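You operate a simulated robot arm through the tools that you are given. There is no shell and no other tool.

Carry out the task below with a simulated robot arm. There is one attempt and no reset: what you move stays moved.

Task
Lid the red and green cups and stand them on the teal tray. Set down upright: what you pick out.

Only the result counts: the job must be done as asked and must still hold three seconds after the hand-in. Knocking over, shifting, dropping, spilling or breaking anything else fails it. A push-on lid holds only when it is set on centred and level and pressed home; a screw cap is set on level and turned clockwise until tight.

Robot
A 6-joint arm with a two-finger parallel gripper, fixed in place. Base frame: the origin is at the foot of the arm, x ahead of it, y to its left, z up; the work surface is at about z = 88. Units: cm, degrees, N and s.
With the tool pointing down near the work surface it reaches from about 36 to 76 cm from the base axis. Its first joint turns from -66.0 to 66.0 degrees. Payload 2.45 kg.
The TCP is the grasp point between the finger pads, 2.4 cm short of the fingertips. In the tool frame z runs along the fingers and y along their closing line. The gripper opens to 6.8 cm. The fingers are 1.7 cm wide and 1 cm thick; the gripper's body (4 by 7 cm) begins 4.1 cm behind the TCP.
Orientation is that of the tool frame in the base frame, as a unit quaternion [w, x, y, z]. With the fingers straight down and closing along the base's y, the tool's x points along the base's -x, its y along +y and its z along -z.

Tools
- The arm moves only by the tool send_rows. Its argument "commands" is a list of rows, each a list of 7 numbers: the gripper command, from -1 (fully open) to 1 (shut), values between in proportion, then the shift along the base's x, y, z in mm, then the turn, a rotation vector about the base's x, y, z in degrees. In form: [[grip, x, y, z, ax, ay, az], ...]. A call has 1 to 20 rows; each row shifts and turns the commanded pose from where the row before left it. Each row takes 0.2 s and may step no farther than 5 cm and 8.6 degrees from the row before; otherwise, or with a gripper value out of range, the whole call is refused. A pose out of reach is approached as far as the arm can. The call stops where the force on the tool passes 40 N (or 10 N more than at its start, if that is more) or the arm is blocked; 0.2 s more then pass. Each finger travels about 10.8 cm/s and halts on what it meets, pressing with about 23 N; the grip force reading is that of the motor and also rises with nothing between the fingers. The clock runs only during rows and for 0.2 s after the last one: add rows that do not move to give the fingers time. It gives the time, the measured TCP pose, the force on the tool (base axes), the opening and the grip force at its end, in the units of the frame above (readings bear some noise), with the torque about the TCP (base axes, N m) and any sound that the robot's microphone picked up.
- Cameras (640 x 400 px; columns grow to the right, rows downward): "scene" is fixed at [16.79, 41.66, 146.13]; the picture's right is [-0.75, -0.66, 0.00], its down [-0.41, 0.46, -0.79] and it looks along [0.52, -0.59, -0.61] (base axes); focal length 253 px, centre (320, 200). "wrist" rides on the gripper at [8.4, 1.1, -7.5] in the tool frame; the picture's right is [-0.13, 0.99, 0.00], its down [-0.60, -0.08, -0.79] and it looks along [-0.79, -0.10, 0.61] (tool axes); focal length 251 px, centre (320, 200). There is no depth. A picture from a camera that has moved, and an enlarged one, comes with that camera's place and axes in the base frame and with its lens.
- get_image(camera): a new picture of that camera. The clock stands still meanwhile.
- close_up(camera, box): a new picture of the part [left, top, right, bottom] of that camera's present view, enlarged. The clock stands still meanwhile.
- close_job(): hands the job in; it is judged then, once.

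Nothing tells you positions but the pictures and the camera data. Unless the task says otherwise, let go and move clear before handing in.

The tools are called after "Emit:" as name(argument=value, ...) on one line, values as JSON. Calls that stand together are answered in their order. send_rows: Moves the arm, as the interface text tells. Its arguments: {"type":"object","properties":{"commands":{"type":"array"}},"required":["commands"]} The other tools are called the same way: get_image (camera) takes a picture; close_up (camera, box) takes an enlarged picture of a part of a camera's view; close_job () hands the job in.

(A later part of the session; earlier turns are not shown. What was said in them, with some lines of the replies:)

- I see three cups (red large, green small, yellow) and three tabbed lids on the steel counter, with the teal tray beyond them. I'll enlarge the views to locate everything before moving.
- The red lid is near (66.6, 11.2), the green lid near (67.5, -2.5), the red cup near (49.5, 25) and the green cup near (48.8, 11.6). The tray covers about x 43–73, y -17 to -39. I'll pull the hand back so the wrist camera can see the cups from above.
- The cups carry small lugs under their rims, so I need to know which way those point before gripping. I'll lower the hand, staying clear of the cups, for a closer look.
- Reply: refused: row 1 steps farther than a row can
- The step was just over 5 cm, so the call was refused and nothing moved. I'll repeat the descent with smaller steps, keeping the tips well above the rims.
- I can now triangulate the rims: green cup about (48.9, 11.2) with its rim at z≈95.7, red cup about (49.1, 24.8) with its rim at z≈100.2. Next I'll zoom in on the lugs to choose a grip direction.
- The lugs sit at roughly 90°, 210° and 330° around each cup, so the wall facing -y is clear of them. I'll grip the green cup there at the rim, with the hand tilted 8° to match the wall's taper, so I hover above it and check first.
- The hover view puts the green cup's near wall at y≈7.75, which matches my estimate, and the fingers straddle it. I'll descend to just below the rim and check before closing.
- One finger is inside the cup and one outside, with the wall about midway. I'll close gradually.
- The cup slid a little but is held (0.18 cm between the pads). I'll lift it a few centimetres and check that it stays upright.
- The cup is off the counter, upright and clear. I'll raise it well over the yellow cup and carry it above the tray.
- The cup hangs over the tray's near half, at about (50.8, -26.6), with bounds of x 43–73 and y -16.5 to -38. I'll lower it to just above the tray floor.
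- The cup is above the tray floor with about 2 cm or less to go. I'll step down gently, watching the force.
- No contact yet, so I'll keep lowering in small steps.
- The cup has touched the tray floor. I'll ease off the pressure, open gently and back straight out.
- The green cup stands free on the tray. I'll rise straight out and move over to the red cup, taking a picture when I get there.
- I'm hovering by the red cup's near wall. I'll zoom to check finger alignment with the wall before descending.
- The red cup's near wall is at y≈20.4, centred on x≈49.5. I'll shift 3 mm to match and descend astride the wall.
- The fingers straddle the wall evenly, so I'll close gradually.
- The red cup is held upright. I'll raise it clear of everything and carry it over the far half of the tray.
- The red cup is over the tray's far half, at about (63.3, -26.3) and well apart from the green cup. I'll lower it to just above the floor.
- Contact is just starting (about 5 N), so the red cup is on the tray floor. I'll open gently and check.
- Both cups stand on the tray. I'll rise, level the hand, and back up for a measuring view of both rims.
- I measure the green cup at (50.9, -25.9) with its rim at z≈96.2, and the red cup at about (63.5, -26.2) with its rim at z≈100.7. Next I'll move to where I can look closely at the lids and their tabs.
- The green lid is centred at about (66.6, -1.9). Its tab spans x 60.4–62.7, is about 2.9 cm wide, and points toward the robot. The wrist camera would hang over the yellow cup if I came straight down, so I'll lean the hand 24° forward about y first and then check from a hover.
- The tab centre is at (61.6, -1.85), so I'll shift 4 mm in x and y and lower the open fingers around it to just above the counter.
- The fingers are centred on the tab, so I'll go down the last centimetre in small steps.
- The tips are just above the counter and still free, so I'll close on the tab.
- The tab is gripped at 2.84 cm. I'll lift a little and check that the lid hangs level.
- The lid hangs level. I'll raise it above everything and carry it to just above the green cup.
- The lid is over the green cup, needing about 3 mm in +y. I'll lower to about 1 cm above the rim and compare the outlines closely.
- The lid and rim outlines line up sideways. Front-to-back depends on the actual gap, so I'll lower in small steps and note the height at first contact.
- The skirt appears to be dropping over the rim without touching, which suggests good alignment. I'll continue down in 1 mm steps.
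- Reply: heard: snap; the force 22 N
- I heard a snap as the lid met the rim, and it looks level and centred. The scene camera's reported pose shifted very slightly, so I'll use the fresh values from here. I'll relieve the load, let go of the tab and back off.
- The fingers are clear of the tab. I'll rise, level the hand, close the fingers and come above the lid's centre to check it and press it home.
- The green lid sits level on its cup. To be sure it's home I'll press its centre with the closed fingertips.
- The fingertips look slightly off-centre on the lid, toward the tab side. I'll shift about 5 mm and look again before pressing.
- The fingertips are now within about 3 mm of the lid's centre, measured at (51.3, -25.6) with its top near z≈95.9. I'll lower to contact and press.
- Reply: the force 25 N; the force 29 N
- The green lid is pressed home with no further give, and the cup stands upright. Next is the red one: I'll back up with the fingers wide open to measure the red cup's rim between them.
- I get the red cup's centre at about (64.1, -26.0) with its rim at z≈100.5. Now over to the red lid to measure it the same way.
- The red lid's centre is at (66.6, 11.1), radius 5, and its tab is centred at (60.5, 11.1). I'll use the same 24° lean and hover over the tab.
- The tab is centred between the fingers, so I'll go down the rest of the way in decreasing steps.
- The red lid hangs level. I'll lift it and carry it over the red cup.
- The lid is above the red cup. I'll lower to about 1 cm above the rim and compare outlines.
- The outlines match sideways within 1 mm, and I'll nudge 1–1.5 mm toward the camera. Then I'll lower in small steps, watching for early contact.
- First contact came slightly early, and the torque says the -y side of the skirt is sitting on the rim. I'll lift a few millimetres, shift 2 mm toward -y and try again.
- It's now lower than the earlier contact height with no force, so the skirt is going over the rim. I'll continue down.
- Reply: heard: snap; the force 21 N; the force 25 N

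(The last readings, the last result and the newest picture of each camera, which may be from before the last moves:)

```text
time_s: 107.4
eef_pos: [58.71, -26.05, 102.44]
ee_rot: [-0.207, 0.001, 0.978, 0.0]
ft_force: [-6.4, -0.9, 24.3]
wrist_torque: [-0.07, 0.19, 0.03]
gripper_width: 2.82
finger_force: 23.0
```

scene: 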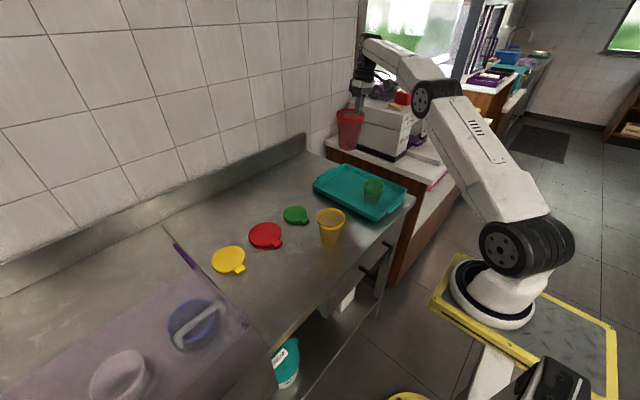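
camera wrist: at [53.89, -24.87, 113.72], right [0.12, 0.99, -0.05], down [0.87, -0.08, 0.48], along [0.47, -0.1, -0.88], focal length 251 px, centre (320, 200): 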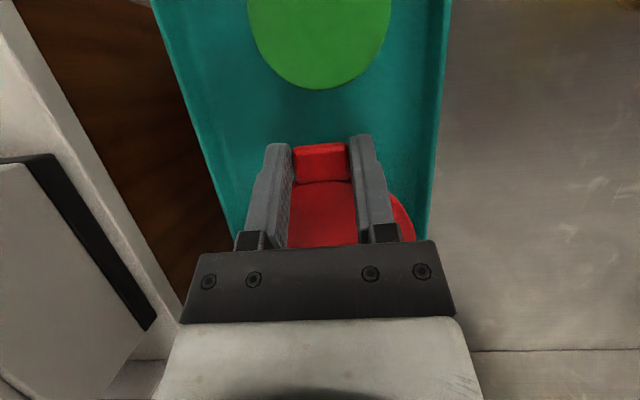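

The red lid snapped on too. I'll relieve the load, release the tab and rise clear.

Emit:
send_rows(commands=[[1, 0, 0, 2.5, 0, 0, 0], [1, 0, 0, 0, 0, 0, 0]])

Emit:
send_rows(commands=[[0.05, 0, 0, 0, 0, 0, 0], [-0.1, 0, 0, 0, 0, 0, 0], [-0.3, 0, 0, 0, 0, 0, 0], [-0.3, 0, 0, 0, 0, 0, 0]])

Emit:
close_up(camera="scene", box=[328, 142, 368, 172])

Emit:
get_image(camera="wrist")

```text
time_s: 108.0
eef_pos: [58.65, -25.94, 102.33]
ee_rot: [-0.207, 0.0, 0.978, 0.0]
ft_force: [-1.0, -2.1, 10.5]
wrist_torque: [-0.21, -0.24, -0.06]
gripper_width: 2.87
finger_force: 22.7
```

```text
time_s: 109.0
eef_pos: [58.82, -26.01, 102.43]
ee_rot: [-0.207, -0.001, 0.978, 0.0]
ft_force: [0.1, -0.1, 0.2]
wrist_torque: [-0.01, -0.03, -0.03]
gripper_width: 4.41
finger_force: 0.2
```

```text
13.33 times, centred on (348, 157) of scene
camera zoom: at [16.79, 41.66, 146.13], right [-0.75, -0.66, 0.0], down [-0.41, 0.46, -0.79], along [0.52, -0.59, -0.61], focal length 3379 px, centre (-53, 773)
```

zoom: 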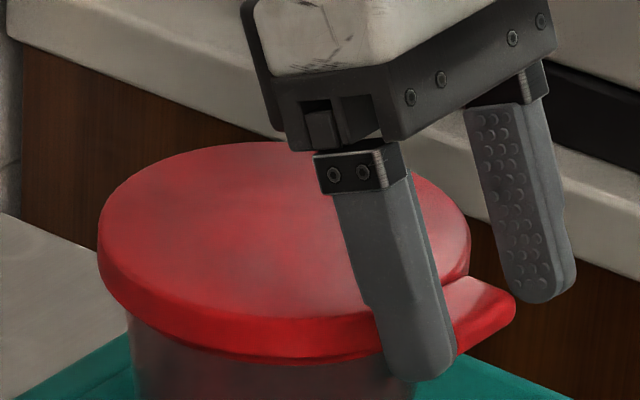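

```text
taken
camera wrist: at [53.98, -24.82, 112.61], right [0.12, 0.99, -0.05], down [0.87, -0.08, 0.48], along [0.47, -0.1, -0.88], focal length 251 px, centre (320, 200)
```

wrist: 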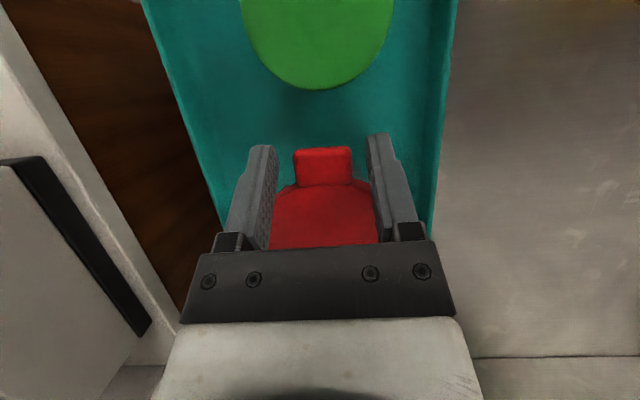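

Emit:
send_rows(commands=[[-0.3, 0, 0, 20, 0, 0, 0], [-0.3, 0, 0, 40, 0, 0, 0], [-0.3, 0, 0, 30, 0, 0, 0], [0, 0, 0, 0, 0, -8, 0], [0.5, 0, 0, 0, 0, -8, 0], [1, 0, 0, 0, 0, -8, 0], [1, 0, 0, 0, 0, 0, 0]])

Emit:
get_image(camera="wrist")

Emit:
close_up(camera="scene", box=[330, 130, 410, 210])

Emit:
close_up(camera="wrist", box=[230, 60, 420, 180])

```text
time_s: 110.6
eef_pos: [58.56, -26.01, 111.49]
ee_rot: [0.002, 0.001, 1.0, -0.001]
ft_force: [0.4, 0.4, 0.5]
wrist_torque: [0.02, 0.03, 0.05]
gripper_width: 0.0
finger_force: 23.4
```

```text
taken
camera wrist: at [50.09, -24.83, 119.0], right [0.13, 0.99, 0.0], down [0.6, -0.08, 0.8], along [0.79, -0.1, -0.61], focal length 251 px, centre (320, 200)
```

wrist: 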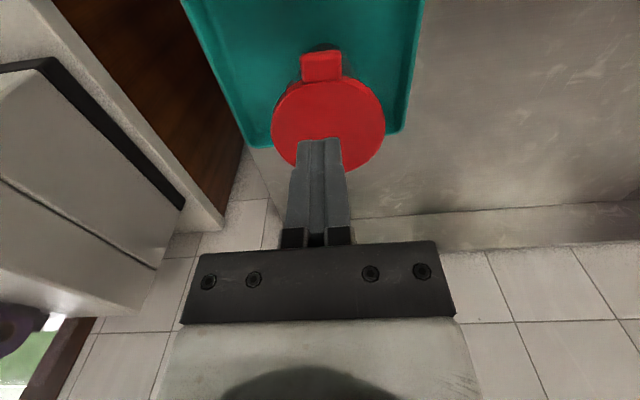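

```text
5.00 times, centred on (370, 170) of scene
camera zoom: at [16.79, 41.66, 146.13], right [-0.75, -0.66, 0.0], down [-0.41, 0.46, -0.79], along [0.52, -0.59, -0.61], focal length 1267 px, centre (70, 350)
```

zoom: 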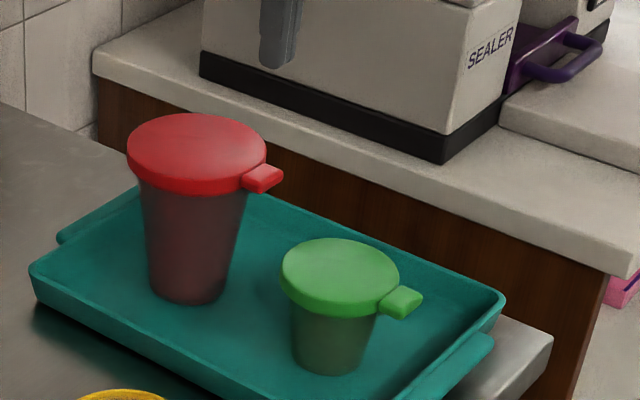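

```text
3.33 times, centred on (325, 120) of wrist
camera zoom: at [50.09, -24.83, 119.0], right [0.13, 0.99, 0.0], down [0.6, -0.08, 0.8], along [0.79, -0.1, -0.61], focal length 838 px, centre (303, 467)
```

zoom: 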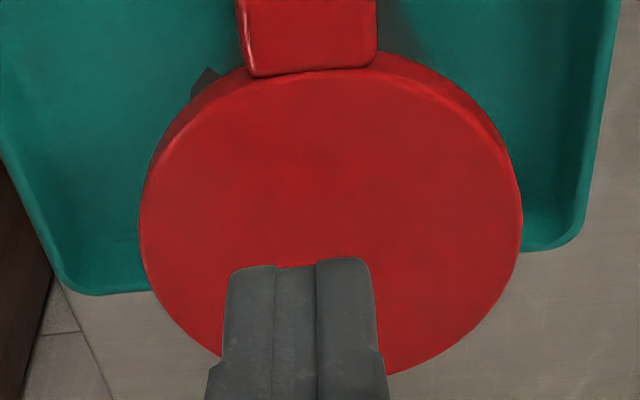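

Both cups are lidded and stand level on the tray. For certainty I'll press the red lid's centre, measured at (64.0, -25.9), with closed fingertips.

Emit:
send_rows(commands=[[1, 30, 0.5, 0, 0, 0, 0], [1, 24, 0, 0, 0, 0, 0], [1, 0, 0, -40, 0, 0, 0], [1, 0, 0, -25, 0, 0, 0], [1, 0, 0, 0, 0, 0, 0]])

Emit:
close_up(camera="scene", box=[328, 132, 384, 174])

Emit:
close_up(camera="wrist", box=[230, 60, 420, 180])

```text
time_s: 111.8
eef_pos: [63.95, -26.13, 105.07]
ee_rot: [0.001, 0.0, 1.0, 0.001]
ft_force: [-0.2, 0.3, -0.1]
wrist_torque: [0.01, 0.01, -0.02]
gripper_width: 0.02
finger_force: 22.9
```

```text
9.52 times, centred on (356, 153) of scene
camera zoom: at [16.79, 41.66, 146.13], right [-0.75, -0.66, 0.0], down [-0.41, 0.46, -0.79], along [0.52, -0.59, -0.61], focal length 2414 px, centre (-23, 648)
```

zoom: 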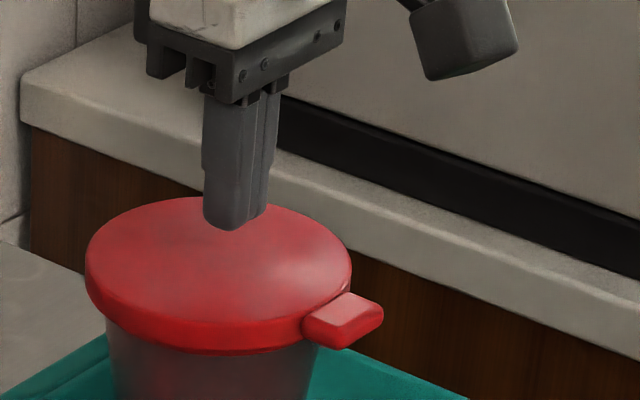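

```text
3.33 times, centred on (325, 120) of wrist
camera zoom: at [55.53, -24.9, 112.51], right [0.13, 0.99, 0.0], down [0.6, -0.08, 0.79], along [0.79, -0.1, -0.61], focal length 838 px, centre (303, 467)
```

zoom: 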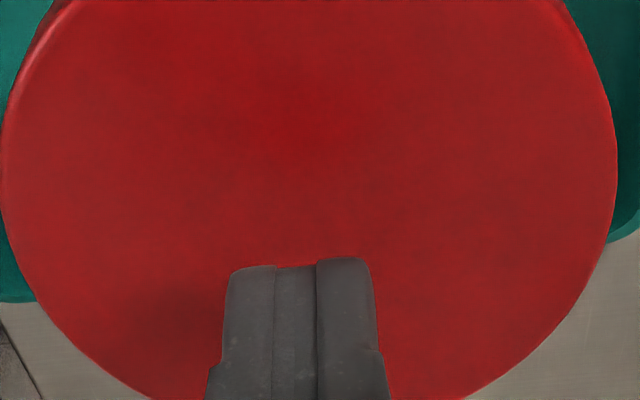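

Emit:
send_rows(commands=[[1, 4, 3, -5, 0, 0, 0], [1, 0, 0, -5, 0, 0, 0], [1, 0, 0, 0, 0, 0, 0]])

Emit:
send_rows(commands=[[1, 0, 0, -3, 0, 0, 0], [1, 0, 0, 0, 0, 0, 0]])

Emit:
send_rows(commands=[[1, 0, 0, -2, 0, 0, 0], [1, 0, 0, 0, 0, 0, 0]])

Emit:
send_rows(commands=[[1, 0, 0, -1, 0, 0, 0], [1, 0, 0, 0, 0, 0, 0]])

```text
time_s: 112.6
eef_pos: [64.32, -25.69, 103.95]
ee_rot: [0.001, 0.0, 1.0, 0.0]
ft_force: [0.0, -0.6, 0.1]
wrist_torque: [-0.03, -0.01, 0.01]
gripper_width: 0.0
finger_force: 22.7
```

```text
time_s: 113.2
eef_pos: [64.43, -25.84, 103.59]
ee_rot: [0.001, 0.0, 1.0, 0.0]
ft_force: [0.7, 0.5, -0.3]
wrist_torque: [0.02, 0.0, 0.0]
gripper_width: 0.02
finger_force: 23.3
```

```text
time_s: 113.8
eef_pos: [64.37, -25.86, 103.47]
ee_rot: [0.001, 0.0, 1.0, -0.001]
ft_force: [-0.6, 0.7, 0.6]
wrist_torque: [0.01, 0.0, -0.01]
gripper_width: 0.0
finger_force: 23.6
```

```text
time_s: 114.4
eef_pos: [64.52, -25.8, 103.34]
ee_rot: [0.001, 0.0, 1.0, 0.0]
ft_force: [0.5, 0.1, 0.3]
wrist_torque: [-0.02, 0.01, -0.06]
gripper_width: 0.0
finger_force: 22.9
```

Emit:
send_rows(commands=[[1, 0, 0, -1, 0, 0, 0], [1, 0, 0, 0, 0, 0, 0]])

Emit:
send_rows(commands=[[1, 0, 0, -1, 0, 0, 0], [1, 0, 0, 0, 0, 0, 0]])

Emit:
send_rows(commands=[[1, 0, 0, -1, 0, 0, 0], [1, 0, 0, 0, 0, 0, 0]])

```text
time_s: 115.0
eef_pos: [64.42, -25.87, 103.41]
ee_rot: [0.002, 0.001, 1.0, 0.0]
ft_force: [-0.2, 0.9, 2.9]
wrist_torque: [0.04, -0.02, -0.01]
gripper_width: 0.0
finger_force: 23.1
```

```text
time_s: 115.6
eef_pos: [64.45, -25.77, 103.31]
ee_rot: [0.001, 0.0, 1.0, 0.0]
ft_force: [-0.2, 0.5, 7.3]
wrist_torque: [0.07, 0.03, 0.03]
gripper_width: 0.02
finger_force: 23.1
```

```text
time_s: 116.2
eef_pos: [64.32, -25.82, 103.38]
ee_rot: [0.003, 0.0, 1.0, -0.001]
ft_force: [-0.4, 1.6, 17.9]
wrist_torque: [0.04, 0.03, 0.06]
gripper_width: 0.0
finger_force: 22.8
```

Emit:
send_rows(commands=[[1, 0, 0, -1, 0, 0, 0], [1, 0, 0, 0, 0, 0, 0]])

Emit:
send_rows(commands=[[1, 0, 0, 10, 0, 0, 0], [1, 0, 0, 40, 0, 0, 0], [1, 0, 0, 40, 0, 0, 0], [1, 0, 0, 40, 0, 0, 0], [0.5, -30, 20, 20, 0, 0, 0], [0, -30, 30, 0, 0, 0, 0], [0, -30, 30, 0, 0, 0, 0], [0, -30, 30, 0, 0, 0, 0], [0, -30, 30, 0, 0, 0, 0], [0, 0, 0, 0, 0, 0, 0]])

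Emit:
get_image(camera="scene")

Emit:
close_up(camera="scene", box=[330, 130, 410, 210])

Emit:
get_image(camera="wrist")

```text
time_s: 116.8
eef_pos: [64.37, -25.86, 103.18]
ee_rot: [0.003, 0.0, 1.0, 0.0]
ft_force: [-2.1, 0.8, 27.2]
wrist_torque: [0.05, 0.07, 0.01]
gripper_width: 0.0
finger_force: 23.1
```

```text
time_s: 119.0
eef_pos: [49.24, -11.72, 117.93]
ee_rot: [0.001, 0.0, 1.0, 0.0]
ft_force: [0.2, -0.2, 0.0]
wrist_torque: [0.01, -0.01, -0.03]
gripper_width: 3.4
finger_force: 0.1
```

```text
taken
```

scene: 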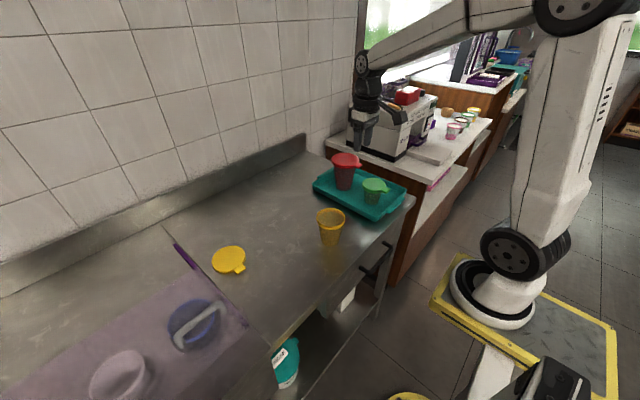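

```text
5.00 times, centred on (370, 170) of scene
camera zoom: at [16.79, 41.66, 146.13], right [-0.75, -0.66, 0.0], down [-0.41, 0.46, -0.79], along [0.52, -0.59, -0.61], focal length 1267 px, centre (70, 350)
```

zoom: 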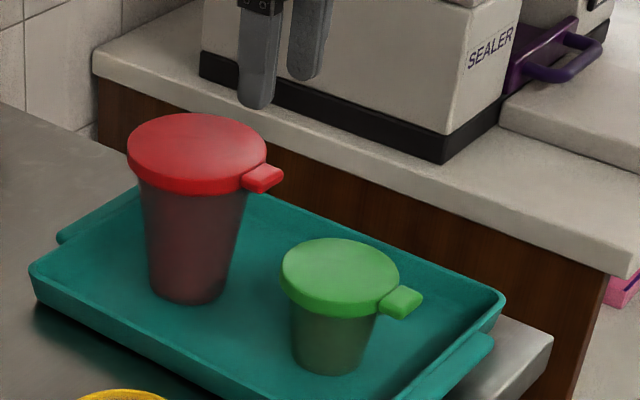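

```text
taken
camera wrist: at [40.8, -10.41, 125.44], right [0.13, 0.99, 0.0], down [0.6, -0.08, 0.79], along [0.79, -0.1, -0.61], focal length 251 px, centre (320, 200)
```

wrist: 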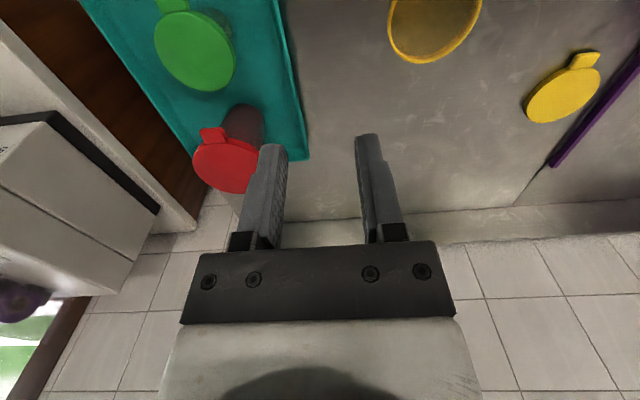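

Both cups stand upright on the teal tray with their matching lids snapped on and pressed, and the hand is clear. The yellow cup, its lid and the tray look where they started, so I'm handing in.

Emit:
close_job()

```text
The job is handed in.
```

The red and green cups are upright on the teal tray, each with its matching lid on, and I've handed the job in.

- **Lids:** Each lid went on with an audible snap. I then pressed each at its centre with about 27–29 N, and neither snapped again or moved noticeably. Both look level in the last pictures.
- **Placement:** The green cup is near the front of the tray and the red cup toward the back, with a clear gap between them.
- **Everything else:** The yellow cup, its lid and the tray look unmoved in the final scene picture, and the hand was clear of everything when I handed in.

On the first try the red lid touched the rim slightly early. I lifted it, shifted it 2 mm and it then went on cleanly.
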